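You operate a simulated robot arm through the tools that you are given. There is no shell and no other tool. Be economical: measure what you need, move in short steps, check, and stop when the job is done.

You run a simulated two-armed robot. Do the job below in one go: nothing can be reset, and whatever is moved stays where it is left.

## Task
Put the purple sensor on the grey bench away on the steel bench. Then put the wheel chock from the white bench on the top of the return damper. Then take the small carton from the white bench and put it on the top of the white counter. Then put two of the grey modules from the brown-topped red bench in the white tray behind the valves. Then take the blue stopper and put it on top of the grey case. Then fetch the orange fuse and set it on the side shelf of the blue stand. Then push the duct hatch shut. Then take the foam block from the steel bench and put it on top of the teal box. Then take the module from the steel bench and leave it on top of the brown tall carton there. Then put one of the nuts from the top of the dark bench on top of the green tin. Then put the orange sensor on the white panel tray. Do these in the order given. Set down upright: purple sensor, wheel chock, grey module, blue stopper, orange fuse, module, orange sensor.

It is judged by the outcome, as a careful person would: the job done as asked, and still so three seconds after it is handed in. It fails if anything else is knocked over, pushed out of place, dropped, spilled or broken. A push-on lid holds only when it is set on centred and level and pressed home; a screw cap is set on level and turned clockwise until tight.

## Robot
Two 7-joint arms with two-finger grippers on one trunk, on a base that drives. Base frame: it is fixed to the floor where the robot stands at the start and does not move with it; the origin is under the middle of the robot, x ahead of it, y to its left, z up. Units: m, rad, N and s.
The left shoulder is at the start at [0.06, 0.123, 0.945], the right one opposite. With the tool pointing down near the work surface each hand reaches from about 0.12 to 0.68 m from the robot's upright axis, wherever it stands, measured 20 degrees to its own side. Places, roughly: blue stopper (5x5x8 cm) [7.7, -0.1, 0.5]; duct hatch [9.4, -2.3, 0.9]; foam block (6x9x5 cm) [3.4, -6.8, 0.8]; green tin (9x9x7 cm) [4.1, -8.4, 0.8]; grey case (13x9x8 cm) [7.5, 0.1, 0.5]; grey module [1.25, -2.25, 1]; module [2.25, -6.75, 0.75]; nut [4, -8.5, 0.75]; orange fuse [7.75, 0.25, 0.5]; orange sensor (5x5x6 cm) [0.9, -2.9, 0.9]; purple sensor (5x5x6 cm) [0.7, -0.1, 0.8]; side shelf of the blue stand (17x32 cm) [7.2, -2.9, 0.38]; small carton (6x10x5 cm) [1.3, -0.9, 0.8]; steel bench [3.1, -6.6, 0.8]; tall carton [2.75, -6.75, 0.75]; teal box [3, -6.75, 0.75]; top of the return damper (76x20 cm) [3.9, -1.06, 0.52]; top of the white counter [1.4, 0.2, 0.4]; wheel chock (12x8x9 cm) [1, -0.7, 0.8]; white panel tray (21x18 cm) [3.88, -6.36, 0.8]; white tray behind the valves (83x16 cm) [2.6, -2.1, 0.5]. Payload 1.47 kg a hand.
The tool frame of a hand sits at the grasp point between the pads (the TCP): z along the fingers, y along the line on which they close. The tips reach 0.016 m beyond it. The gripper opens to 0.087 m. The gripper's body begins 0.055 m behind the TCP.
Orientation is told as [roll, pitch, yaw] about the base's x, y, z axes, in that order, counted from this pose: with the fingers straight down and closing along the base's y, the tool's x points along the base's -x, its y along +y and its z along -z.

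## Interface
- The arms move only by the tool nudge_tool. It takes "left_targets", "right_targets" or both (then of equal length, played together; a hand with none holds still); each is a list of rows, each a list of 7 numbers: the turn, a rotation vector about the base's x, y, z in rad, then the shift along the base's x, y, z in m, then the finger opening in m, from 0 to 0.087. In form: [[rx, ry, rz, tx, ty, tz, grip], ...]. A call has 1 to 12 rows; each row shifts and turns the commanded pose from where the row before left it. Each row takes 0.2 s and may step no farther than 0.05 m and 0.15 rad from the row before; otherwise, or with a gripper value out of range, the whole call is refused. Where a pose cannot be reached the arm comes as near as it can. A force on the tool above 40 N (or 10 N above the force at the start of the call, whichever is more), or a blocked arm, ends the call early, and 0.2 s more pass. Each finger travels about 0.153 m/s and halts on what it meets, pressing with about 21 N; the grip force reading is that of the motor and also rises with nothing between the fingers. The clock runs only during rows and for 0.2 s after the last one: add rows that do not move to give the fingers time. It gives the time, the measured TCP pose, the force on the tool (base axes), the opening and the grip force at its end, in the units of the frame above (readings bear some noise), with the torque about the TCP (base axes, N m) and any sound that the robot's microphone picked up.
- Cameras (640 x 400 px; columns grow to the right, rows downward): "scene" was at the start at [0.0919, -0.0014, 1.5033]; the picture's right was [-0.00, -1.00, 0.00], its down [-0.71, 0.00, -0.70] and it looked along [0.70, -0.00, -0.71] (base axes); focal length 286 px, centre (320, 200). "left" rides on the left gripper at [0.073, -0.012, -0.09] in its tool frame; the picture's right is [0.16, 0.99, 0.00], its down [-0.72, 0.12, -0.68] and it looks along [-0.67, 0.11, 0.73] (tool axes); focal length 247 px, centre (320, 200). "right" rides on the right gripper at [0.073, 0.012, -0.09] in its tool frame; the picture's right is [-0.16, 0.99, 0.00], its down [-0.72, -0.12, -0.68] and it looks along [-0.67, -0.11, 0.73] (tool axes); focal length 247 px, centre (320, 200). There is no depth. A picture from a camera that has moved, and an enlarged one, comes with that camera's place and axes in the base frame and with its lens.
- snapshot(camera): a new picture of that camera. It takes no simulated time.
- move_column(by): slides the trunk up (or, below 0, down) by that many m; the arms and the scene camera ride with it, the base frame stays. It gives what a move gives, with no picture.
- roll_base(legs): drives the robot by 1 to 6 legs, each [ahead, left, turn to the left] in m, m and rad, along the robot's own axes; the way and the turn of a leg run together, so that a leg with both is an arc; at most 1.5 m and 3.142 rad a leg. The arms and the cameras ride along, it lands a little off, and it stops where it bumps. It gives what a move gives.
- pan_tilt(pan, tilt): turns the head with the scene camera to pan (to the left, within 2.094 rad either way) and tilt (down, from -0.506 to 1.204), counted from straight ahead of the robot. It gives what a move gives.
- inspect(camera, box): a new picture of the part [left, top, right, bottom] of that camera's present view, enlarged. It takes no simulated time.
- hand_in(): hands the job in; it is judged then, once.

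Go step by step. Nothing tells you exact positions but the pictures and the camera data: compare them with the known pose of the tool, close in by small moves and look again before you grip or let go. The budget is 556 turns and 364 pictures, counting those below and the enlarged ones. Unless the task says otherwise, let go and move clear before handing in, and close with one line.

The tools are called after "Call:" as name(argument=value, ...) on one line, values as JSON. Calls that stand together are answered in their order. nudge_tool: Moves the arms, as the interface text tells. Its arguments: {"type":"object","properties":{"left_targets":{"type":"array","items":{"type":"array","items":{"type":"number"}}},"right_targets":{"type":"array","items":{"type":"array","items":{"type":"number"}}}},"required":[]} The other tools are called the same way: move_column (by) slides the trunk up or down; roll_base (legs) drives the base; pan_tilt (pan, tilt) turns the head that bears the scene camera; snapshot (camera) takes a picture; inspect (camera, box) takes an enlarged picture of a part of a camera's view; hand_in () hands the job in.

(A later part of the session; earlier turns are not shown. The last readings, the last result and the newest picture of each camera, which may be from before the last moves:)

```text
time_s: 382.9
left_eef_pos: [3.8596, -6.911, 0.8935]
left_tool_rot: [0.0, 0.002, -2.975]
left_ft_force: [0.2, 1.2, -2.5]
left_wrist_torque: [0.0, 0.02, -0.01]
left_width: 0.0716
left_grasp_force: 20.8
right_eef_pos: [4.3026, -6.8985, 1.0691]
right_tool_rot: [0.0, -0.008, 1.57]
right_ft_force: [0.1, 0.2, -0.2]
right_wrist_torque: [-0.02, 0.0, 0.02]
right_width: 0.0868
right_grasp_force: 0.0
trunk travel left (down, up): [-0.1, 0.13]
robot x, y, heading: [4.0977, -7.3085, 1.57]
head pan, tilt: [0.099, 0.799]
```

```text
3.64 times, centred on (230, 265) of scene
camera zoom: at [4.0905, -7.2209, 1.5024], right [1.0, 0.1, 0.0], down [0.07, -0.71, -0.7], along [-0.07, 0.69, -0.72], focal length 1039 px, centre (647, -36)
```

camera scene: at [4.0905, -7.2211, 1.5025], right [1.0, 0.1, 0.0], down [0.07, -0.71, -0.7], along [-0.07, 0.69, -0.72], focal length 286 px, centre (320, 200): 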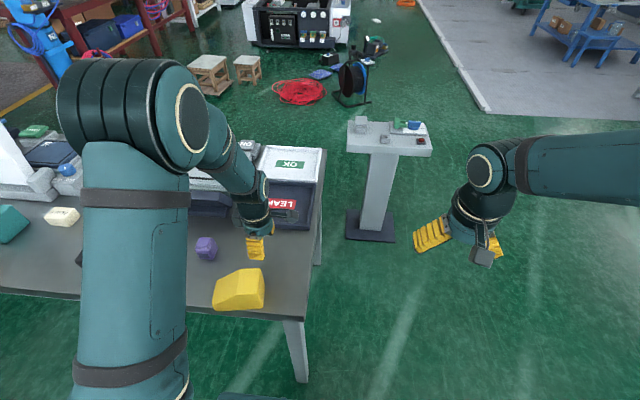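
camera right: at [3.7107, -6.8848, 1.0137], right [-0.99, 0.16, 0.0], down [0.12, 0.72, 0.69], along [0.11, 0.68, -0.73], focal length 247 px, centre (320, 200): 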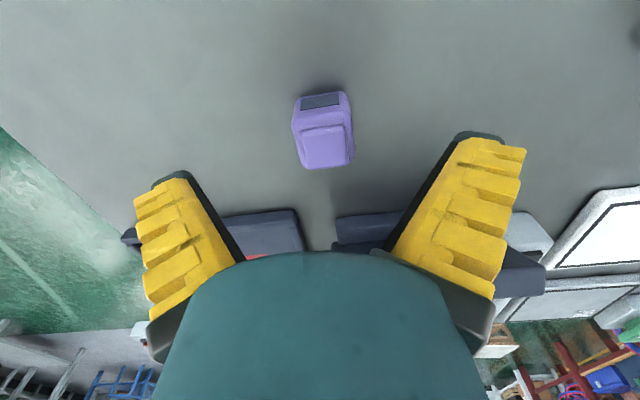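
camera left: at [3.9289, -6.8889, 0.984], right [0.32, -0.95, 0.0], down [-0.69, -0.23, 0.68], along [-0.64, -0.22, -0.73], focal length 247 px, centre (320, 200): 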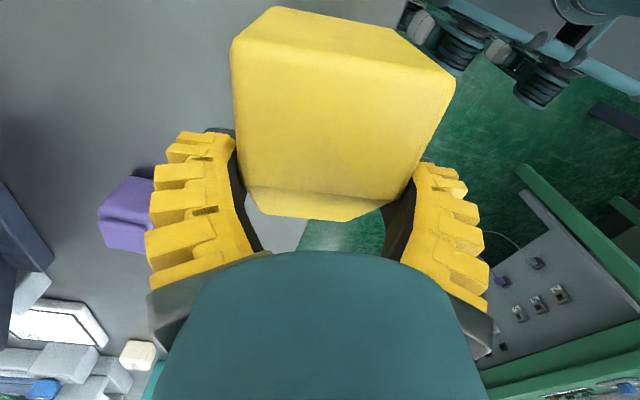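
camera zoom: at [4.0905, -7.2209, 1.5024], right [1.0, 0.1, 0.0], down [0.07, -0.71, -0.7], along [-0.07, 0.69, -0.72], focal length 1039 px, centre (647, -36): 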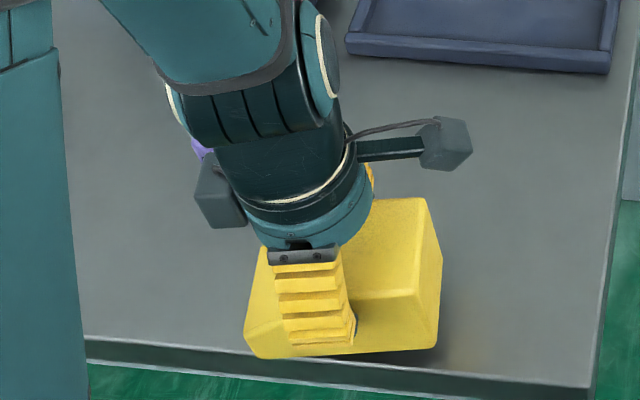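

It holds at 7.2 cm as before. I raise it to carrying height and drive straight to the damper's east side.

Call:
nudge_tool(left_targets=[[0, 0, 0, 0, 0, 0.04, 0.03], [0, 0, 0, 0, 0, 0.04, 0.03], [0, 0, 0, 0, -0.02, 0.04, 0.03]])

Call:
roll_base(legs=[[0, -1.05, 0], [1.5, 0, 0], [1.5, 0, 0], [1.5, 0, 0], [1.5, 0, 0], [0, 0, 1.571]])

Call:
pan_tilt(pan=0.0, tilt=0.6)

Call:
snapshot(camera="scene")

```text
time_s: 383.7
left_eef_pos: [3.8568, -6.932, 1.0152]
left_tool_rot: [0.002, 0.001, -2.973]
left_ft_force: [-1.2, -0.1, -3.0]
left_wrist_torque: [0.03, -0.04, -0.01]
left_width: 0.0719
left_grasp_force: 20.9
right_eef_pos: [4.3016, -6.9002, 1.0699]
right_tool_rot: [-0.001, -0.009, 1.571]
right_ft_force: [0.3, -1.1, 0.8]
right_wrist_torque: [0.03, 0.0, -0.02]
right_width: 0.0869
right_grasp_force: 0.0
trunk travel left (down, up): [-0.1, 0.13]
robot x, y, heading: [4.0946, -7.3131, 1.574]
head pan, tilt: [0.099, 0.799]
```

```text
time_s: 425.1
left_eef_pos: [4.7994, -1.5705, 1.0136]
left_tool_rot: [0.002, 0.002, -1.419]
left_ft_force: [-0.4, 0.8, -1.7]
left_wrist_torque: [-0.01, 0.0, -0.01]
left_width: 0.0713
left_grasp_force: 20.9
right_eef_pos: [4.7736, -1.1248, 1.0684]
right_tool_rot: [0.001, -0.008, 3.123]
right_ft_force: [0.6, 0.8, 0.0]
right_wrist_torque: [0.01, 0.02, -0.01]
right_width: 0.0869
right_grasp_force: 0.1
trunk travel left (down, up): [-0.1, 0.13]
robot x, y, heading: [5.1835, -1.3408, 3.121]
head pan, tilt: [0.099, 0.799]
```

```text
time_s: 425.8
left_eef_pos: [4.7992, -1.5693, 1.0138]
left_tool_rot: [0.001, 0.001, -1.42]
left_ft_force: [-0.6, -0.5, -2.2]
left_wrist_torque: [-0.01, -0.02, 0.02]
left_width: 0.0711
left_grasp_force: 21.0
right_eef_pos: [4.7744, -1.126, 1.0682]
right_tool_rot: [0.0, -0.008, 3.124]
right_ft_force: [0.2, 0.3, -0.2]
right_wrist_torque: [-0.01, 0.03, -0.01]
right_width: 0.0869
right_grasp_force: 0.0
trunk travel left (down, up): [-0.1, 0.13]
robot x, y, heading: [5.1804, -1.3339, 3.125]
head pan, tilt: [0.0, 0.6]
```

```text
307 pictures are left
camera scene: at [5.085, -1.3364, 1.5192], right [0.02, 1.0, 0.0], down [0.57, -0.01, -0.82], along [-0.82, 0.01, -0.57], focal length 286 px, centre (320, 200)
```

scene: 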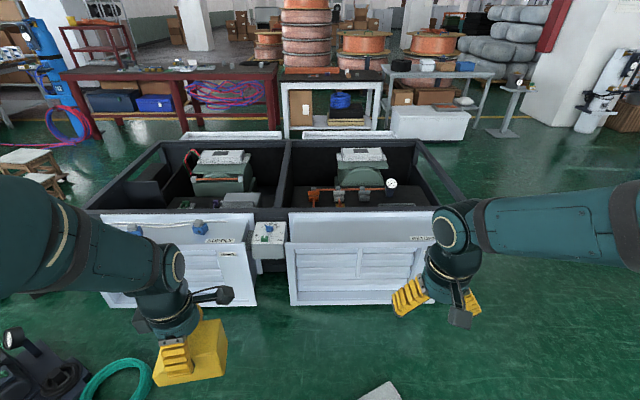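

Two louvred units face me, labelled SUPPLY and RETURN; the return damper is the right one. I zoom on its top.

Call:
inspect(camera="scene", box=[230, 180, 470, 320])

```text
2.67 times, centred on (350, 250) of scene
camera zoom: at [5.085, -1.3364, 1.5192], right [0.02, 1.0, 0.0], down [0.57, -0.01, -0.82], along [-0.82, 0.01, -0.57], focal length 762 px, centre (240, 67)
```

zoom: 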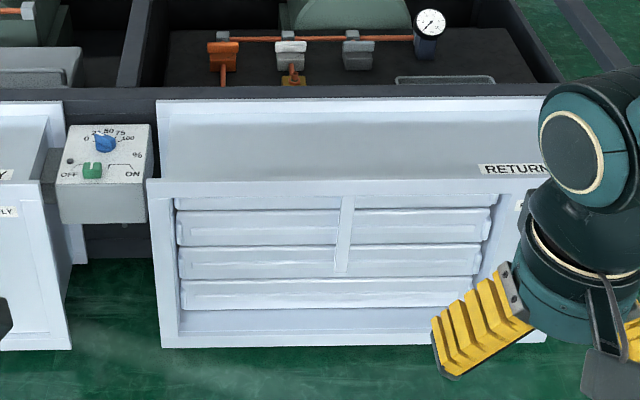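

The return damper's top ledge spans x≈3.84–4.03, y≈-1.49…-0.75 at z≈0.52. I move up to it and lower the trunk.

Call:
roll_base(legs=[[0.715, -0.302, 0.0]])

Call:
move_column(by=-0.1)

Call:
pan_tilt(pan=0.1, tilt=0.9)

Call:
snapshot(camera="scene")

Call:
snapshot(camera="left")

```text
time_s: 430.0
left_eef_pos: [4.0888, -1.2581, 1.0153]
left_tool_rot: [0.002, -0.001, -1.413]
left_ft_force: [0.3, 0.3, -3.6]
left_wrist_torque: [0.01, -0.02, 0.0]
left_width: 0.0709
left_grasp_force: 21.5
right_eef_pos: [4.0616, -0.8145, 1.0683]
right_tool_rot: [0.001, -0.009, 3.127]
right_ft_force: [0.0, -0.7, -0.1]
right_wrist_torque: [-0.01, -0.01, 0.0]
right_width: 0.087
right_grasp_force: 0.1
trunk travel left (down, up): [-0.1, 0.13]
robot x, y, heading: [4.468, -1.0215, 3.128]
head pan, tilt: [0.0, 0.6]
```

```text
time_s: 431.3
left_eef_pos: [4.088, -1.258, 0.915]
left_tool_rot: [0.002, 0.001, -1.414]
left_ft_force: [0.3, -0.5, -2.8]
left_wrist_torque: [-0.03, 0.0, -0.01]
left_width: 0.071
left_grasp_force: 20.9
right_eef_pos: [4.06, -0.8147, 0.9703]
right_tool_rot: [0.001, -0.008, 3.13]
right_ft_force: [1.0, -0.5, 0.1]
right_wrist_torque: [-0.01, 0.0, -0.01]
right_width: 0.087
right_grasp_force: 0.1
trunk travel left (down, up): [0.0, 0.23]
robot x, y, heading: [4.473, -1.0269, 3.128]
head pan, tilt: [0.0, 0.6]
```

```text
time_s: 432.1
left_eef_pos: [4.0874, -1.2592, 0.9133]
left_tool_rot: [0.002, 0.002, -1.413]
left_ft_force: [-0.2, 0.5, -2.8]
left_wrist_torque: [0.02, -0.01, 0.01]
left_width: 0.0708
left_grasp_force: 21.1
right_eef_pos: [4.0614, -0.8148, 0.9697]
right_tool_rot: [0.001, -0.01, 3.129]
right_ft_force: [0.8, -0.5, 0.4]
right_wrist_torque: [0.02, 0.01, 0.01]
right_width: 0.0869
right_grasp_force: 0.0
trunk travel left (down, up): [0.0, 0.23]
robot x, y, heading: [4.4725, -1.0214, 3.125]
head pan, tilt: [0.099, 0.901]
```

```text
305 pictures are left
camera scene: at [4.386, -1.0309, 1.3946], right [-0.09, 1.0, 0.0], down [0.78, 0.07, -0.62], along [-0.62, -0.05, -0.78], focal length 286 px, centre (320, 200)
```

scene: 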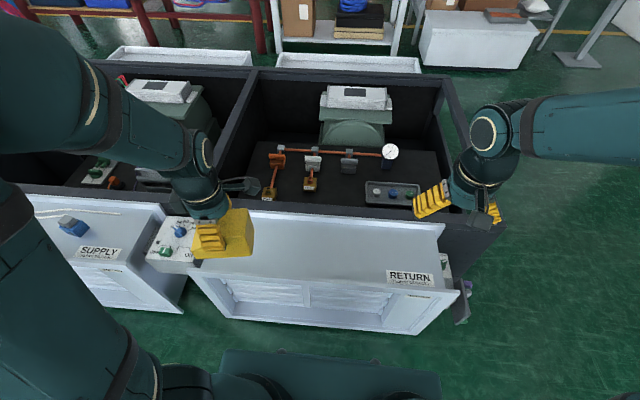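

```text
304 pictures are left
camera left: at [4.0659, -1.1899, 1.0043], right [0.95, 0.31, 0.0], down [0.23, -0.7, 0.68], along [0.21, -0.65, -0.73], focal length 247 px, centre (320, 200)
```

left: 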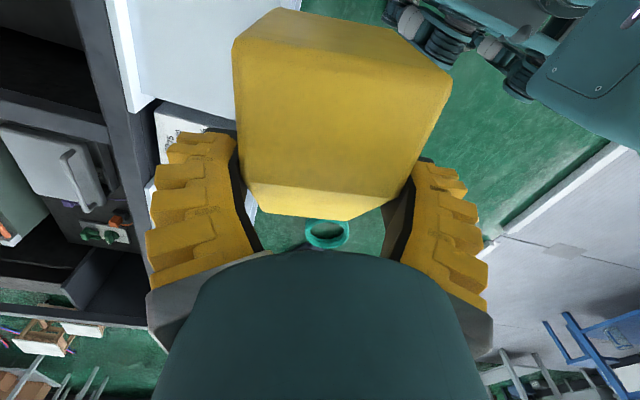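

The ledge centre is (3.90, -1.06). I move over (3.90, -1.20), square the chock with the ledge and lower to just above.

Call:
nudge_tool(left_targets=[[0, 0, -0.04, -0.037, 0.012, 0, 0.03], [0, 0, -0.04, -0.037, 0.012, 0, 0.03], [0, 0, -0.04, -0.037, 0.012, -0.01, 0.03], [0, 0, -0.038, -0.037, 0.012, -0.02, 0.03], [0, 0, 0, -0.038, 0.012, -0.02, 0.03], [0, 0, 0, 0, 0, -0.045, 0.03], [0, 0, 0, 0, 0, -0.045, 0.03], [0, 0, 0, 0, 0, -0.045, 0.03], [0, 0, 0, 0, 0, -0.03, 0.03], [0, 0, 0, 0, 0, 0, 0.03]])

Call:
snapshot(camera="scene")

Call:
snapshot(camera="left")

```text
time_s: 434.3
left_eef_pos: [3.9022, -1.1979, 0.6971]
left_tool_rot: [0.002, 0.0, -1.573]
left_ft_force: [-0.6, 0.5, -3.0]
left_wrist_torque: [0.0, 0.03, -0.02]
left_width: 0.0709
left_grasp_force: 20.8
right_eef_pos: [4.0606, -0.8137, 0.9695]
right_tool_rot: [0.001, -0.009, 3.129]
right_ft_force: [-0.7, -0.1, -0.2]
right_wrist_torque: [0.02, 0.0, -0.01]
right_width: 0.0872
right_grasp_force: 0.0
trunk travel left (down, up): [0.0, 0.23]
robot x, y, heading: [4.47, -1.0209, 3.132]
head pan, tilt: [0.099, 0.901]
```

```text
303 pictures are left
camera scene: at [4.386, -1.0309, 1.3946], right [-0.09, 1.0, 0.0], down [0.78, 0.07, -0.62], along [-0.62, -0.05, -0.78], focal length 286 px, centre (320, 200)
```

scene: 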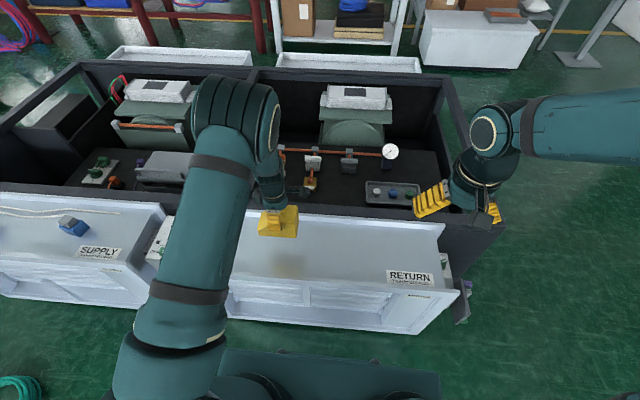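

```text
302 pictures are left
camera left: at [3.8915, -1.1265, 0.7877], right [0.99, 0.16, 0.0], down [0.11, -0.72, 0.68], along [0.11, -0.67, -0.73], focal length 247 px, centre (320, 200)
```

left: 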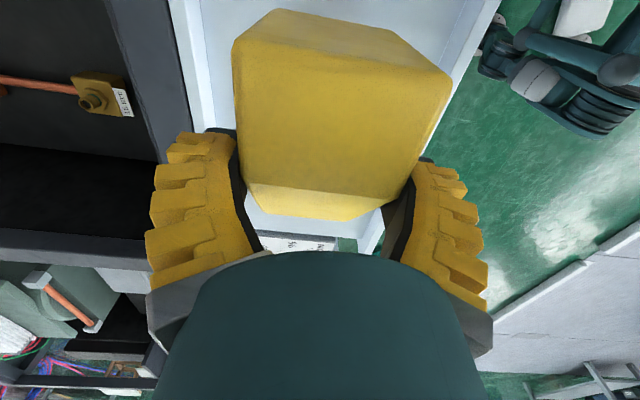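

The chock is centred over the ledge. I lower gently until contact.

Call:
nudge_tool(left_targets=[[0, 0, 0, 0, 0, -0.04, 0.03], [0, 0, 0, 0, 0, -0.015, 0.03], [0, 0, 0, 0, 0, -0.006, 0.03], [0, 0, 0, 0, 0, -0.006, 0.03], [0, 0, 0, 0, 0, -0.004, 0.03], [0, 0, 0, 0, 0, -0.004, 0.03], [0, 0, 0, 0, 0, -0.004, 0.03], [0, 0, 0, 0, 0, -0.004, 0.03]])

Call:
snapshot(camera="left")

```text
time_s: 436.1
left_eef_pos: [3.9025, -1.1982, 0.6169]
left_tool_rot: [0.002, 0.0, -1.574]
left_ft_force: [-0.5, 0.4, -2.9]
left_wrist_torque: [0.01, -0.03, 0.02]
left_width: 0.0708
left_grasp_force: 21.1
right_eef_pos: [4.0603, -0.8137, 0.9688]
right_tool_rot: [-0.001, -0.009, 3.13]
right_ft_force: [0.0, -0.4, 0.1]
right_wrist_torque: [0.05, 0.02, -0.03]
right_width: 0.0873
right_grasp_force: 0.1
trunk travel left (down, up): [0.0, 0.23]
robot x, y, heading: [4.469, -1.0212, 3.124]
head pan, tilt: [0.099, 0.901]
```

```text
301 pictures are left
camera left: at [3.8911, -1.1272, 0.7066], right [0.99, 0.16, 0.0], down [0.11, -0.72, 0.68], along [0.11, -0.67, -0.73], focal length 247 px, centre (320, 200)
```

left: 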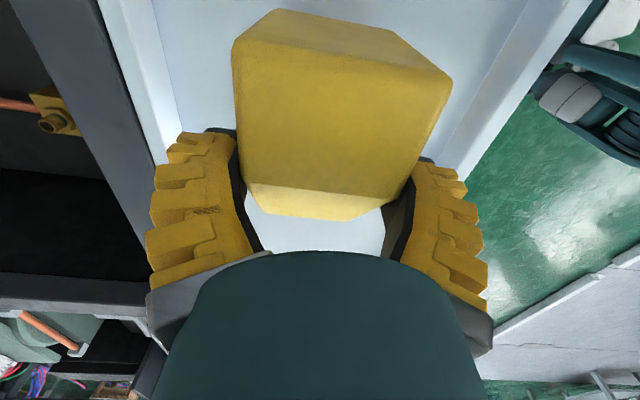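

Still hanging free at z 0.617, so I keep lowering in small steps.

Call:
nudge_tool(left_targets=[[0, 0, 0, 0, 0, -0.004, 0.03], [0, 0, 0, 0, 0, -0.004, 0.03], [0, 0, 0, 0, 0, -0.004, 0.03], [0, 0, 0, 0, 0, -0.004, 0.03], [0, 0, 0, 0, 0, -0.004, 0.03], [0, 0, 0, 0, 0, -0.004, 0.03], [0, 0, 0, 0, 0, -0.004, 0.03], [0, 0, 0, 0, 0, -0.004, 0.03], [0, 0, 0, 0, 0, -0.004, 0.03], [0, 0, 0, 0, 0, -0.004, 0.03]])

Call:
snapshot(camera="left")

```text
time_s: 438.3
left_eef_pos: [3.9016, -1.1979, 0.5785]
left_tool_rot: [-0.005, 0.0, -1.572]
left_ft_force: [-1.6, -0.6, 27.9]
left_wrist_torque: [0.24, 0.02, 0.01]
left_width: 0.0744
left_grasp_force: 21.0
right_eef_pos: [4.0624, -0.8133, 0.9702]
right_tool_rot: [0.002, -0.01, 3.13]
right_ft_force: [0.4, -0.7, 1.0]
right_wrist_torque: [0.0, -0.04, 0.04]
right_width: 0.087
right_grasp_force: 0.1
trunk travel left (down, up): [0.0, 0.23]
robot x, y, heading: [4.4722, -1.0233, 3.134]
head pan, tilt: [0.099, 0.901]
```

```text
300 pictures are left
camera left: at [3.8911, -1.1264, 0.6689], right [0.99, 0.16, 0.0], down [0.12, -0.72, 0.68], along [0.1, -0.67, -0.73], focal length 247 px, centre (320, 200)
```

left: 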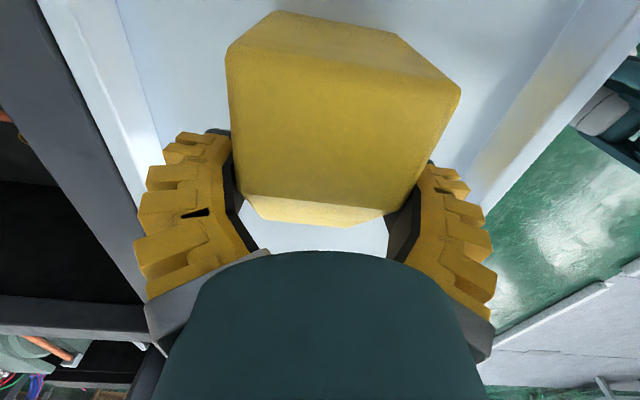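

It rests on the ledge. I relieve slightly, open and lift clear.

Call:
nudge_tool(left_targets=[[0, 0, 0, 0, 0, 0.004, 0.03], [0, 0, 0, 0, 0, 0, 0.075], [0, 0, 0, 0, 0, 0, 0.087], [0, 0, 0, 0, 0, 0.02, 0.087], [0, 0, 0, 0, 0, 0.04, 0.087], [0, 0, 0, 0, 0, 0.045, 0.087], [0, 0, 0, 0, 0, 0.045, 0.087]])

Call:
snapshot(camera="left")

Call:
snapshot(camera="scene")

```text
time_s: 439.9
left_eef_pos: [3.9028, -1.1984, 0.7311]
left_tool_rot: [0.0, 0.001, -1.573]
left_ft_force: [-0.9, 0.7, -0.2]
left_wrist_torque: [-0.01, 0.04, 0.03]
left_width: 0.0871
left_grasp_force: 0.0
right_eef_pos: [4.0611, -0.814, 0.9684]
right_tool_rot: [0.0, -0.009, 3.129]
right_ft_force: [-0.1, -0.2, 0.5]
right_wrist_torque: [-0.01, 0.03, -0.01]
right_width: 0.087
right_grasp_force: 0.1
trunk travel left (down, up): [0.0, 0.23]
robot x, y, heading: [4.4698, -1.0257, 3.133]
head pan, tilt: [0.099, 0.901]
```

```text
299 pictures are left
camera left: at [3.8923, -1.1262, 0.8216], right [0.99, 0.16, 0.0], down [0.11, -0.72, 0.68], along [0.11, -0.67, -0.73], focal length 247 px, centre (320, 200)
```

left: 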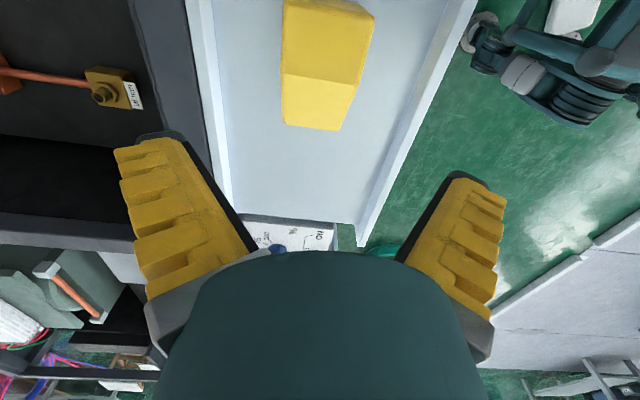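

```text
298 pictures are left
camera scene: at [4.3867, -1.0307, 1.3946], right [-0.09, 1.0, 0.0], down [0.78, 0.07, -0.62], along [-0.62, -0.05, -0.78], focal length 286 px, centre (320, 200)
```

scene: 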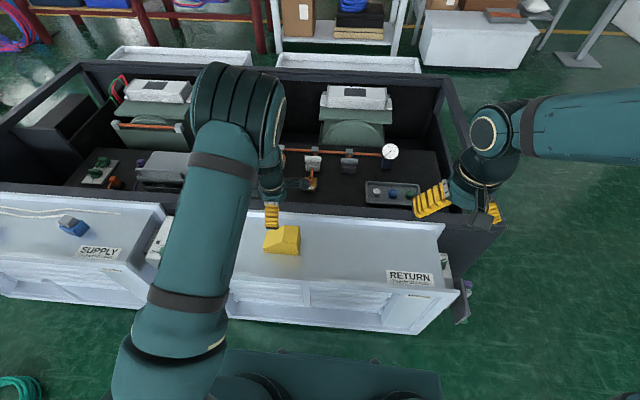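

The chock stands on the return damper. Next is the small carton on the white bench's east side; I tuck the left hand and drive round the machine's north end, keeping clear of the orange ring near (5.3, 0.4).

Call:
nudge_tool(left_targets=[[0, 0, 0, 0, 0, 0.045, 0.087], [0, 0, 0, 0.01, 0, 0.045, 0.087], [0, 0, -0.14, 0.02, -0.005, 0.03, 0.087], [0, 0, -0.14, 0.02, -0.005, 0.03, 0.087], [0, 0, -0.14, 0.02, -0.005, 0.03, 0.087], [0, 0, -0.14, 0.02, -0.005, 0.03, 0.087], [0, 0, -0.14, 0.02, 0, 0.02, 0.087], [0, 0, -0.14, 0.02, 0, 0.01, 0.087], [0, 0, -0.14, 0.02, 0, 0, 0.087], [0, 0, -0.14, 0.02, 0, 0, 0.087], [0, 0, -0.14, 0.02, 0, 0, 0.087], [0, 0, -0.14, 0, 0, 0, 0.087]])

Call:
move_column(by=0.1)

Call:
roll_base(legs=[[-0.12, 0, 0.005], [0, -1.45, 0]])

Call:
pan_tilt(pan=0.1, tilt=0.45)

Call:
snapshot(camera="scene")

```text
time_s: 442.5
left_eef_pos: [4.0922, -1.2185, 0.9704]
left_tool_rot: [0.001, 0.0, -2.975]
left_ft_force: [-0.9, 0.8, 0.3]
left_wrist_torque: [-0.01, -0.01, 0.0]
left_width: 0.0867
left_grasp_force: 0.2
right_eef_pos: [4.0611, -0.8137, 0.969]
right_tool_rot: [0.0, -0.009, 3.129]
right_ft_force: [-0.6, -0.4, -0.6]
right_wrist_torque: [0.01, 0.02, -0.01]
right_width: 0.0867
right_grasp_force: 0.0
trunk travel left (down, up): [0.0, 0.23]
robot x, y, heading: [4.4671, -1.0258, 3.125]
head pan, tilt: [0.099, 0.901]
```

```text
time_s: 443.9
left_eef_pos: [4.0915, -1.2197, 1.0702]
left_tool_rot: [0.003, 0.0, -2.971]
left_ft_force: [0.4, 1.4, -0.3]
left_wrist_torque: [-0.03, -0.02, 0.03]
left_width: 0.087
left_grasp_force: 0.2
right_eef_pos: [4.0611, -0.8143, 1.0694]
right_tool_rot: [-0.002, -0.01, 3.128]
right_ft_force: [0.1, 0.9, 0.0]
right_wrist_torque: [0.0, 0.02, -0.03]
right_width: 0.0871
right_grasp_force: 0.0
trunk travel left (down, up): [-0.1, 0.13]
robot x, y, heading: [4.4689, -1.0261, 3.129]
head pan, tilt: [0.099, 0.901]
```

```text
time_s: 457.5
left_eef_pos: [4.2196, 0.2135, 1.0703]
left_tool_rot: [0.0, 0.001, -2.961]
left_ft_force: [0.5, -0.7, -0.3]
left_wrist_torque: [0.0, 0.0, 0.04]
left_width: 0.0869
left_grasp_force: 0.1
right_eef_pos: [4.1844, 0.6173, 1.0693]
right_tool_rot: [0.0, -0.009, -3.142]
right_ft_force: [-0.5, 0.0, 0.1]
right_wrist_torque: [0.02, 0.02, 0.0]
right_width: 0.0871
right_grasp_force: 0.0
trunk travel left (down, up): [-0.1, 0.13]
robot x, y, heading: [4.5968, 0.4134, -3.14]
head pan, tilt: [0.099, 0.901]
```

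```text
time_s: 458.4
left_eef_pos: [4.2201, 0.2141, 1.0713]
left_tool_rot: [0.003, 0.001, -2.959]
left_ft_force: [0.4, 0.8, -0.8]
left_wrist_torque: [-0.03, -0.04, -0.03]
left_width: 0.0869
left_grasp_force: 0.0
right_eef_pos: [4.185, 0.6187, 1.0699]
right_tool_rot: [0.001, -0.008, -3.144]
right_ft_force: [-0.4, -0.5, -0.1]
right_wrist_torque: [0.02, 0.0, 0.0]
right_width: 0.0869
right_grasp_force: 0.1
trunk travel left (down, up): [-0.1, 0.13]
robot x, y, heading: [4.5971, 0.411, -3.142]
head pan, tilt: [0.099, 0.45]
```

```text
297 pictures are left
camera scene: at [4.4956, 0.4038, 1.5328], right [-0.1, 1.0, 0.0], down [0.43, 0.04, -0.9], along [-0.9, -0.09, -0.44], focal length 286 px, centre (320, 200)
```

scene: 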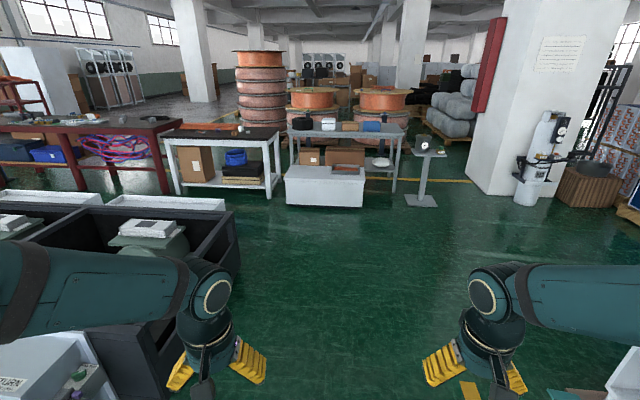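

The floor to the west is clear. I drive to x≈2.0 and sidestep into the lane between the white bench and the trays.

Call:
roll_base(legs=[[1.3, 0, 0], [1.3, 0, 0], [0, 1.08, 0]])

Call:
pan_tilt(pan=0.1, tilt=0.75)

Call:
snapshot(camera="scene")

```text
time_s: 480.4
left_eef_pos: [1.652, -0.8981, 1.0706]
left_tool_rot: [0.002, 0.0, -2.938]
left_ft_force: [-0.6, 0.8, 0.3]
left_wrist_torque: [0.02, -0.01, -0.03]
left_width: 0.0867
left_grasp_force: 0.1
right_eef_pos: [1.6076, -0.4951, 1.0693]
right_tool_rot: [0.001, -0.007, -3.122]
right_ft_force: [0.9, 0.2, 0.4]
right_wrist_torque: [-0.04, 0.03, 0.0]
right_width: 0.0869
right_grasp_force: 0.0
trunk travel left (down, up): [-0.1, 0.13]
robot x, y, heading: [2.0245, -0.6864, -3.12]
head pan, tilt: [0.099, 0.45]
```

```text
time_s: 481.2
left_eef_pos: [1.6523, -0.8987, 1.0701]
left_tool_rot: [0.001, 0.001, -2.94]
left_ft_force: [0.3, 0.5, -0.3]
left_wrist_torque: [0.01, 0.0, -0.02]
left_width: 0.0871
left_grasp_force: 0.1
right_eef_pos: [1.6096, -0.496, 1.0693]
right_tool_rot: [0.0, -0.009, -3.122]
right_ft_force: [0.7, 0.2, -0.7]
right_wrist_torque: [-0.05, 0.01, 0.01]
right_width: 0.0871
right_grasp_force: 0.1
trunk travel left (down, up): [-0.1, 0.13]
robot x, y, heading: [2.0248, -0.6885, -3.12]
head pan, tilt: [0.099, 0.75]
```

```text
296 pictures are left
camera scene: at [1.9326, -0.7017, 1.5065], right [-0.12, 0.99, 0.0], down [0.68, 0.08, -0.73], along [-0.73, -0.09, -0.68], focal length 286 px, centre (320, 200)
```

scene: 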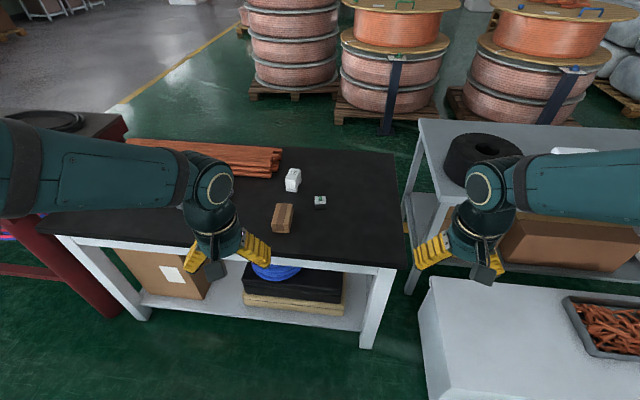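

The carton sits near (1.28, -0.91) and the white counter top is right with a copper tray on it. I zoom on the carton.

Call:
inspect(camera="scene", box=[255, 190, 335, 240])

Call:
snapshot(camera="left")

```text
8.00 times, centred on (295, 215) of scene
camera zoom: at [1.9326, -0.7017, 1.5065], right [-0.12, 0.99, 0.0], down [0.68, 0.08, -0.73], along [-0.73, -0.09, -0.68], focal length 2286 px, centre (520, 80)
```

zoom: 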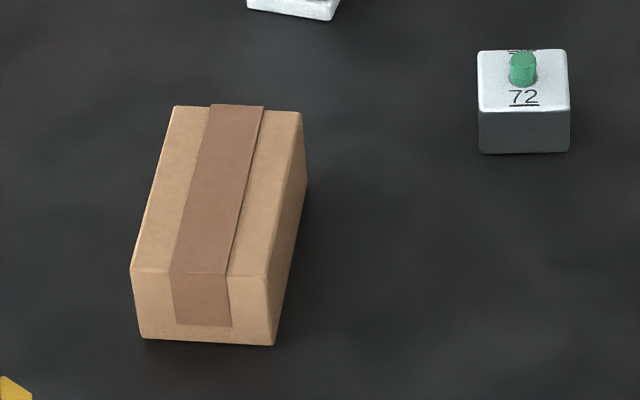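

```text
294 pictures are left
camera left: at [1.7217, -0.8736, 1.1602], right [0.35, -0.94, 0.0], down [-0.69, -0.26, 0.68], along [-0.64, -0.24, -0.73], focal length 247 px, centre (320, 200)
```

left: 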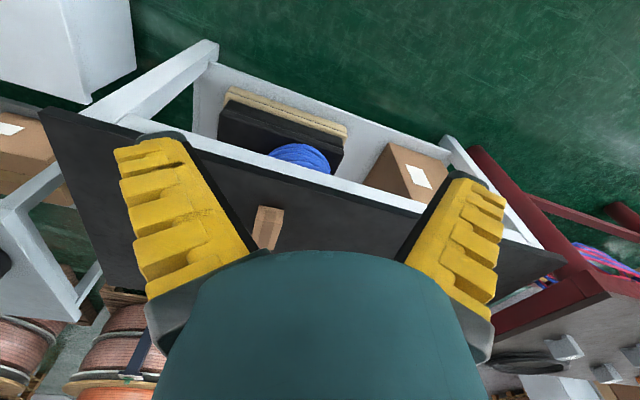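

The carton spans x 1.213–1.313, y -0.941…-0.886 with its top at about 0.805. I move the base 0.165 closer and bring the left hand above it.

Call:
roll_base(legs=[[0.165, 0.0, -0.02]])

Call:
nudge_tool(left_targets=[[0, 0, -0.065, -0.037, -0.002, -0.02, 0.087], [0, 0, -0.065, -0.037, -0.002, -0.03, 0.087], [0, 0, 0, -0.037, -0.002, -0.03, 0.087], [0, 0, 0, -0.037, -0.002, -0.03, 0.087], [0, 0, 0, -0.037, -0.002, -0.03, 0.087], [0, 0, 0, -0.037, 0, -0.02, 0.087], [0, 0, 0, 0, 0, 0, 0.087]])

Call:
snapshot(camera="left")

```text
time_s: 482.6
left_eef_pos: [1.483, -0.8933, 1.07]
left_tool_rot: [0.002, 0.002, -2.96]
left_ft_force: [-0.9, 0.3, 0.0]
left_wrist_torque: [0.0, -0.06, 0.0]
left_width: 0.0869
left_grasp_force: 0.1
right_eef_pos: [1.4479, -0.4886, 1.0693]
right_tool_rot: [0.0, -0.005, -3.141]
right_ft_force: [0.8, -0.2, -0.9]
right_wrist_torque: [0.02, -0.03, -0.05]
right_width: 0.0869
right_grasp_force: 0.1
trunk travel left (down, up): [-0.1, 0.13]
robot x, y, heading: [1.8593, -0.6903, -3.141]
head pan, tilt: [0.099, 0.75]
```

```text
time_s: 484.2
left_eef_pos: [1.2624, -0.903, 0.9105]
left_tool_rot: [0.0, 0.0, -3.089]
left_ft_force: [0.5, 1.1, -0.6]
left_wrist_torque: [-0.01, 0.02, 0.01]
left_width: 0.0869
left_grasp_force: 0.1
right_eef_pos: [1.449, -0.4888, 1.0695]
right_tool_rot: [-0.001, -0.01, -3.141]
right_ft_force: [0.0, 0.1, -0.1]
right_wrist_torque: [0.0, -0.01, 0.04]
right_width: 0.0869
right_grasp_force: 0.0
trunk travel left (down, up): [-0.1, 0.13]
robot x, y, heading: [1.8602, -0.6924, -3.142]
head pan, tilt: [0.099, 0.75]
```

```text
293 pictures are left
camera left: at [1.3356, -0.889, 1.0], right [0.21, -0.98, 0.0], down [-0.72, -0.15, 0.68], along [-0.67, -0.14, -0.73], focal length 247 px, centre (320, 200)
```

left: 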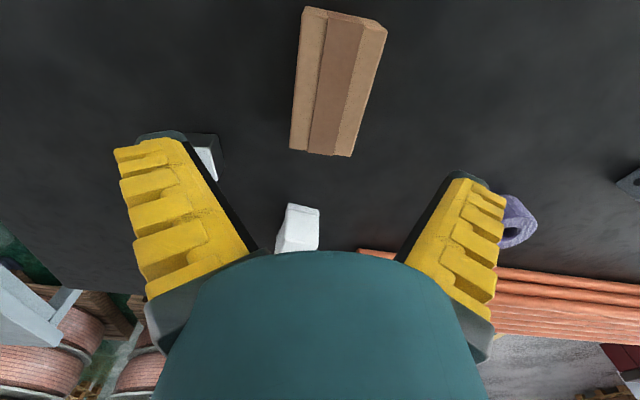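

I centre on it, lower and close.

Call:
nudge_tool(left_targets=[[0, 0, 0, 0.003, -0.009, -0.04, 0.087], [0, 0, 0, 0, 0, -0.045, 0.087], [0, 0, 0, 0, 0, -0.038, 0.087], [0, 0, 0, 0, 0, 0, 0.087], [0, 0, 0, 0, 0, 0, 0.05], [0, 0, 0, 0, 0, 0, 0.04], [0, 0, 0, 0, 0, 0, 0.04]])

Call:
snapshot(camera="left")

```text
time_s: 485.8
left_eef_pos: [1.2643, -0.9115, 0.7878]
left_tool_rot: [0.001, 0.001, -3.091]
left_ft_force: [0.0, -0.9, -0.2]
left_wrist_torque: [0.0, 0.04, -0.01]
left_width: 0.0598
left_grasp_force: 20.9
right_eef_pos: [1.4481, -0.4886, 1.0681]
right_tool_rot: [0.002, -0.009, -3.141]
right_ft_force: [-0.2, -0.9, 0.3]
right_wrist_torque: [0.0, -0.05, -0.02]
right_width: 0.087
right_grasp_force: 0.0
trunk travel left (down, up): [-0.1, 0.13]
robot x, y, heading: [1.8615, -0.6948, -3.14]
head pan, tilt: [0.099, 0.75]
```

```text
292 pictures are left
camera left: at [1.3382, -0.8972, 0.8775], right [0.21, -0.98, 0.0], down [-0.72, -0.15, 0.68], along [-0.66, -0.14, -0.73], focal length 247 px, centre (320, 200)
```

left: 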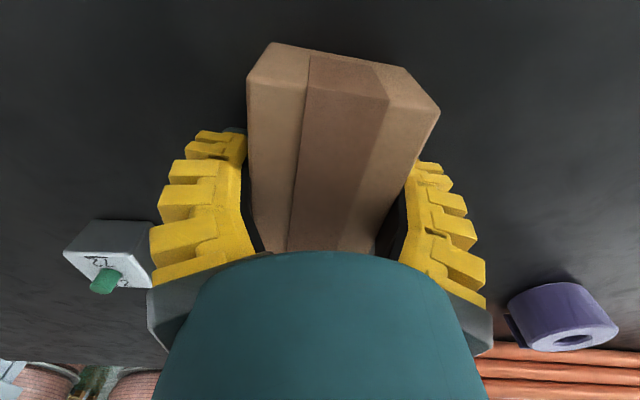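

The carton is held at 6 cm. I lift, tuck and sidestep to the white counter.

Call:
nudge_tool(left_targets=[[0, 0, 0, 0, 0, 0.04, 0.04], [0, 0, 0, 0, 0, 0.045, 0.04], [0, 0, 0, 0.02, 0, 0.045, 0.04], [0, 0, 0, 0.04, 0, 0.03, 0.04], [0, 0, 0, 0.045, 0, 0.02, 0.04], [0, 0, 0, 0.045, 0, 0, 0.04], [0, 0, 0, 0.045, 0, 0, 0.04]])

Call:
roll_base(legs=[[-0.04, -0.84, 0.0]])

Call:
pan_tilt(pan=0.1, tilt=0.95)

Call:
snapshot(camera="scene")

```text
time_s: 487.4
left_eef_pos: [1.4606, -0.9114, 0.968]
left_tool_rot: [0.0, -0.001, -3.09]
left_ft_force: [1.1, 0.1, 0.7]
left_wrist_torque: [0.02, -0.01, 0.02]
left_width: 0.0599
left_grasp_force: 20.8
right_eef_pos: [1.4493, -0.4886, 1.0702]
right_tool_rot: [0.001, -0.007, -3.141]
right_ft_force: [0.4, 0.0, -0.3]
right_wrist_torque: [-0.05, 0.01, 0.02]
right_width: 0.0869
right_grasp_force: 0.0
trunk travel left (down, up): [-0.1, 0.13]
robot x, y, heading: [1.8578, -0.6927, -3.141]
head pan, tilt: [0.099, 0.75]
```

```text
time_s: 490.3
left_eef_pos: [1.4713, -0.7416, 0.9671]
left_tool_rot: [0.0, -0.001, -3.081]
left_ft_force: [0.5, -1.0, -0.7]
left_wrist_torque: [0.03, -0.02, 0.0]
left_width: 0.0597
left_grasp_force: 20.6
right_eef_pos: [1.4572, -0.3196, 1.0694]
right_tool_rot: [0.0, -0.009, -3.133]
right_ft_force: [0.1, -0.4, 0.6]
right_wrist_torque: [0.06, 0.02, 0.01]
right_width: 0.0869
right_grasp_force: 0.1
trunk travel left (down, up): [-0.1, 0.13]
robot x, y, heading: [1.8752, -0.5199, -3.133]
head pan, tilt: [0.099, 0.75]
stopped in leg 1: the robot was blocked; the commanded pose is now the measured one
```

```text
time_s: 491.0
left_eef_pos: [1.4702, -0.7401, 0.9675]
left_tool_rot: [0.001, 0.0, -3.083]
left_ft_force: [0.3, 0.2, 0.8]
left_wrist_torque: [-0.04, 0.01, -0.02]
left_width: 0.0595
left_grasp_force: 20.7
right_eef_pos: [1.4569, -0.3185, 1.0695]
right_tool_rot: [0.0, -0.009, -3.135]
right_ft_force: [0.1, -0.9, 0.2]
right_wrist_torque: [0.01, 0.02, 0.02]
right_width: 0.087
right_grasp_force: 0.0
trunk travel left (down, up): [-0.1, 0.13]
robot x, y, heading: [1.8703, -0.5187, -3.13]
head pan, tilt: [0.099, 0.949]
```

```text
291 pictures are left
camera scene: at [1.7889, -0.528, 1.491], right [-0.11, 0.99, 0.0], down [0.81, 0.09, -0.58], along [-0.58, -0.06, -0.81], focal length 286 px, centre (320, 200)
```

scene: 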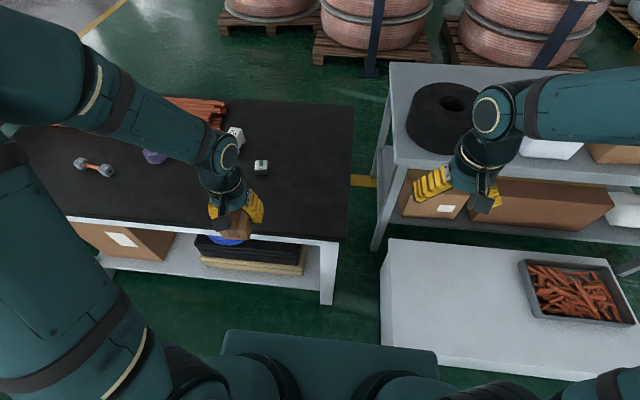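

The base's front corner touched the counter (its face is at x≈1.58). I back off 0.16 and then sidestep.

Call:
roll_base(legs=[[-0.16, 0, -0.01], [0, -0.66, 0.0]])

Call:
move_column(by=-0.1)

Call:
snapshot(camera="scene")

```text
time_s: 498.2
left_eef_pos: [1.6306, -0.0766, 0.9676]
left_tool_rot: [0.003, 0.0, -3.094]
left_ft_force: [0.1, -0.1, -0.3]
left_wrist_torque: [-0.01, 0.0, 0.0]
left_width: 0.0597
left_grasp_force: 21.0
right_eef_pos: [1.6225, 0.3462, 1.0686]
right_tool_rot: [0.0, -0.009, 3.138]
right_ft_force: [0.5, 0.5, -0.2]
right_wrist_torque: [-0.03, 0.0, -0.01]
right_width: 0.0871
right_grasp_force: 0.0
trunk travel left (down, up): [-0.1, 0.13]
robot x, y, heading: [2.0347, 0.1411, 3.144]
head pan, tilt: [0.099, 0.949]
```

```text
time_s: 499.6
left_eef_pos: [1.6306, -0.0769, 0.8674]
left_tool_rot: [0.001, 0.001, -3.097]
left_ft_force: [0.4, -0.3, 0.2]
left_wrist_torque: [0.0, -0.01, 0.0]
left_width: 0.0594
left_grasp_force: 21.1
right_eef_pos: [1.6209, 0.3466, 0.9681]
right_tool_rot: [0.0, -0.009, 3.136]
right_ft_force: [-0.3, 0.1, 0.2]
right_wrist_torque: [-0.03, -0.02, 0.01]
right_width: 0.0868
right_grasp_force: 0.1
trunk travel left (down, up): [0.0, 0.23]
robot x, y, heading: [2.0362, 0.1397, 3.134]
head pan, tilt: [0.099, 0.949]
```

```text
290 pictures are left
camera scene: at [1.9512, 0.1319, 1.3911], right [-0.1, 1.0, 0.0], down [0.81, 0.08, -0.58], along [-0.58, -0.06, -0.81], focal length 286 px, centre (320, 200)
```

scene: 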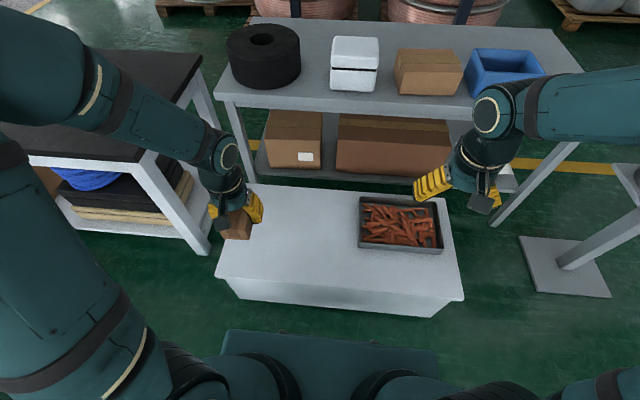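

The counter top spans x 1.21–1.62, y -0.26…0.57, with the left part free. I move the carton over (1.44, -0.04) and lower.

Call:
nudge_tool(left_targets=[[0, 0, 0, -0.045, 0.009, 0, 0.04], [0, 0, 0, -0.045, 0.009, -0.015, 0.04], [0, 0, 0, -0.045, 0.009, -0.02, 0.04], [0, 0, 0, -0.045, 0.009, -0.02, 0.04], [0, 0, 0, -0.01, 0, -0.045, 0.04], [0, 0, 0, 0, 0, -0.045, 0.04], [0, 0, 0, 0, 0, -0.045, 0.04], [0, 0, 0, 0, 0, -0.045, 0.04], [0, 0, 0, 0, 0, -0.045, 0.04], [0, 0, 0, 0, 0, -0.045, 0.04], [0, 0, 0, 0, 0, -0.03, 0.04], [0, 0, 0, 0, 0, 0, 0.04]])

Call:
snapshot(camera="left")

Call:
snapshot(camera="scene")

```text
time_s: 502.2
left_eef_pos: [1.4417, -0.0417, 0.5133]
left_tool_rot: [0.001, 0.0, -3.096]
left_ft_force: [0.7, -0.6, -0.5]
left_wrist_torque: [-0.01, -0.01, 0.03]
left_width: 0.0596
left_grasp_force: 21.2
right_eef_pos: [1.6206, 0.3458, 0.9688]
right_tool_rot: [0.0, -0.008, 3.136]
right_ft_force: [0.1, 0.2, 0.3]
right_wrist_torque: [-0.01, -0.01, 0.01]
right_width: 0.0873
right_grasp_force: 0.1
trunk travel left (down, up): [0.0, 0.23]
robot x, y, heading: [2.0317, 0.138, 3.139]
head pan, tilt: [0.099, 0.949]
```

```text
289 pictures are left
camera left: at [1.5136, -0.0277, 0.6026], right [0.2, -0.98, 0.0], down [-0.72, -0.15, 0.68], along [-0.67, -0.14, -0.73], focal length 247 px, centre (320, 200)
```

left: 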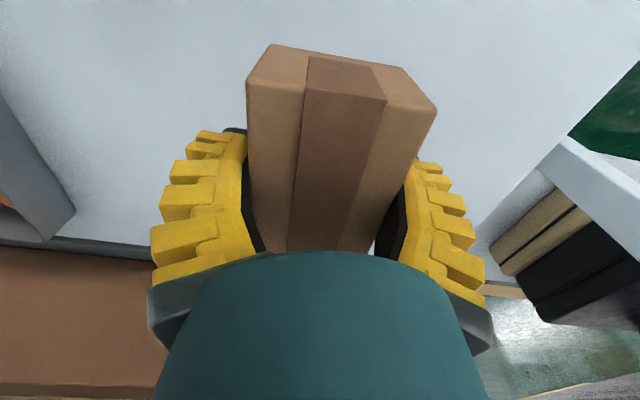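

```text
288 pictures are left
camera scene: at [1.951, 0.1319, 1.3909], right [-0.1, 1.0, 0.0], down [0.81, 0.08, -0.58], along [-0.58, -0.06, -0.81], focal length 286 px, centre (320, 200)
```

scene: 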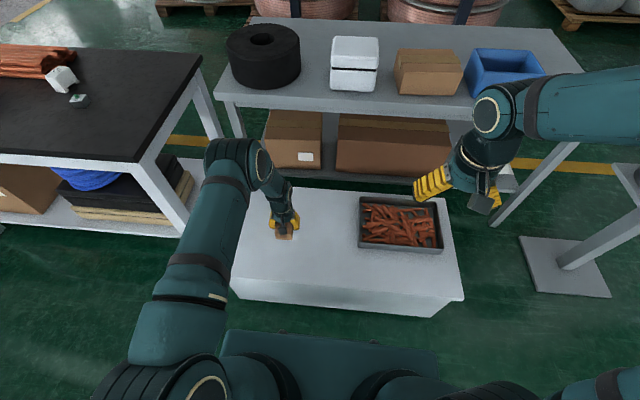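

Call:
nudge_tool(left_targets=[[0, 0, 0, 0, 0, -0.03, 0.04], [0, 0, 0, 0, 0, -0.01, 0.04], [0, 0, 0, 0, 0, -0.004, 0.04], [0, 0, 0, 0, 0, -0.004, 0.04], [0, 0, 0, 0, 0, -0.004, 0.04], [0, 0, 0, 0, 0, -0.004, 0.04], [0, 0, 0, 0, 0, -0.004, 0.04], [0, 0, 0, 0, 0, -0.004, 0.04], [0, 0, 0, 0, 0, -0.004, 0.04], [0, 0, 0, 0, 0, -0.004, 0.04]])

Call:
snapshot(camera="left")

```text
time_s: 504.4
left_eef_pos: [1.4399, -0.0405, 0.4397]
left_tool_rot: [0.001, 0.0, -3.097]
left_ft_force: [-0.4, -0.3, 0.1]
left_wrist_torque: [0.02, -0.01, 0.0]
left_width: 0.0596
left_grasp_force: 20.9
right_eef_pos: [1.6218, 0.3466, 0.9694]
right_tool_rot: [0.0, -0.008, 3.138]
right_ft_force: [0.7, 0.8, -0.1]
right_wrist_torque: [0.02, -0.01, 0.0]
right_width: 0.087
right_grasp_force: 0.1
trunk travel left (down, up): [0.0, 0.23]
robot x, y, heading: [2.0277, 0.1442, 3.135]
head pan, tilt: [0.099, 0.949]
```

```text
287 pictures are left
camera left: at [1.5139, -0.0268, 0.5299], right [0.2, -0.98, 0.0], down [-0.72, -0.15, 0.68], along [-0.67, -0.14, -0.73], focal length 247 px, centre (320, 200)
```

left: 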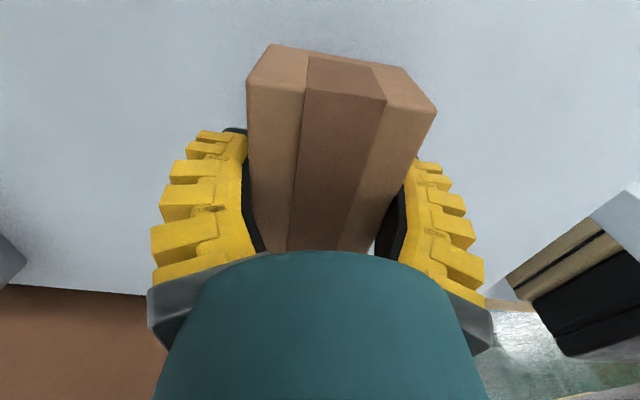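

Call:
nudge_tool(left_targets=[[0, 0, 0, 0, 0, -0.004, 0.04], [0, 0, 0, 0, 0, -0.004, 0.04], [0, 0, 0, 0, 0, -0.004, 0.04], [0, 0, 0, 0, 0, -0.004, 0.04], [0, 0, 0, 0, 0, -0.004, 0.04], [0, 0, 0, 0, 0, -0.004, 0.04], [0, 0, 0, 0, 0, -0.004, 0.04], [0, 0, 0, 0, 0, -0.004, 0.04], [0, 0, 0, 0, 0, -0.004, 0.04], [0, 0, 0, 0, 0, -0.004, 0.04]])

Call:
snapshot(camera="left")

```text
time_s: 506.6
left_eef_pos: [1.4386, -0.0409, 0.4033]
left_tool_rot: [0.002, -0.006, -3.096]
left_ft_force: [-1.0, 0.7, 23.2]
left_wrist_torque: [0.05, 0.02, -0.02]
left_width: 0.061
left_grasp_force: 21.0
right_eef_pos: [1.6224, 0.3464, 0.9702]
right_tool_rot: [0.001, -0.011, 3.137]
right_ft_force: [-0.4, -0.6, -0.2]
right_wrist_torque: [0.01, 0.01, -0.02]
right_width: 0.0871
right_grasp_force: 0.2
trunk travel left (down, up): [0.0, 0.23]
robot x, y, heading: [2.0317, 0.14, 3.139]
head pan, tilt: [0.099, 0.949]
```

```text
286 pictures are left
camera left: at [1.5124, -0.0267, 0.4923], right [0.2, -0.98, 0.0], down [-0.71, -0.15, 0.68], along [-0.67, -0.14, -0.73], focal length 247 px, centre (320, 200)
```

left: 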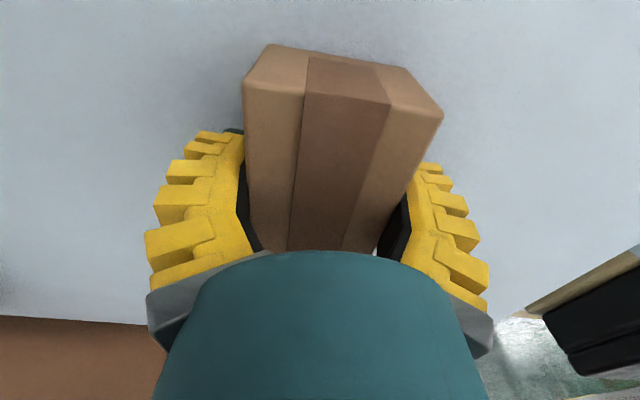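

It rests on the counter. I release and lift clear.

Call:
nudge_tool(left_targets=[[0, 0, 0, 0, 0, 0.003, 0.04], [0, 0, 0, 0, 0, 0, 0.075], [0, 0, 0, 0, 0, 0, 0.087], [0, 0, 0, 0, 0, 0.04, 0.087], [0, 0, 0, 0, 0, 0.045, 0.087], [0, 0, 0, 0, 0, 0.045, 0.087], [0, 0, -0.05, 0.01, 0, 0.045, 0.087], [0, 0, 0, 0.03, -0.02, 0.045, 0.087], [0, 0, 0, 0.04, -0.02, 0.045, 0.087], [0, 0, 0, 0.04, -0.01, 0.045, 0.087], [0, 0, 0, 0.04, 0, 0.045, 0.087], [0, 0, 0, 0.03, 0, 0.045, 0.087]])

Call:
snapshot(camera="scene")

```text
refused: row 8 steps farther than a row can; nothing moved
```

```text
285 pictures are left
camera scene: at [1.9527, 0.1325, 1.3912], right [-0.1, 1.0, 0.0], down [0.81, 0.08, -0.58], along [-0.58, -0.06, -0.81], focal length 286 px, centre (320, 200)
```

scene: 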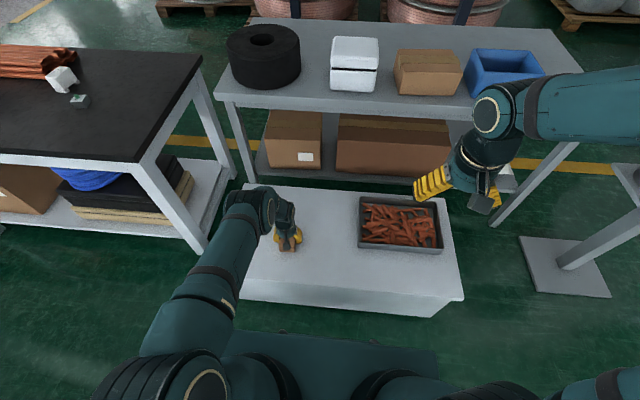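

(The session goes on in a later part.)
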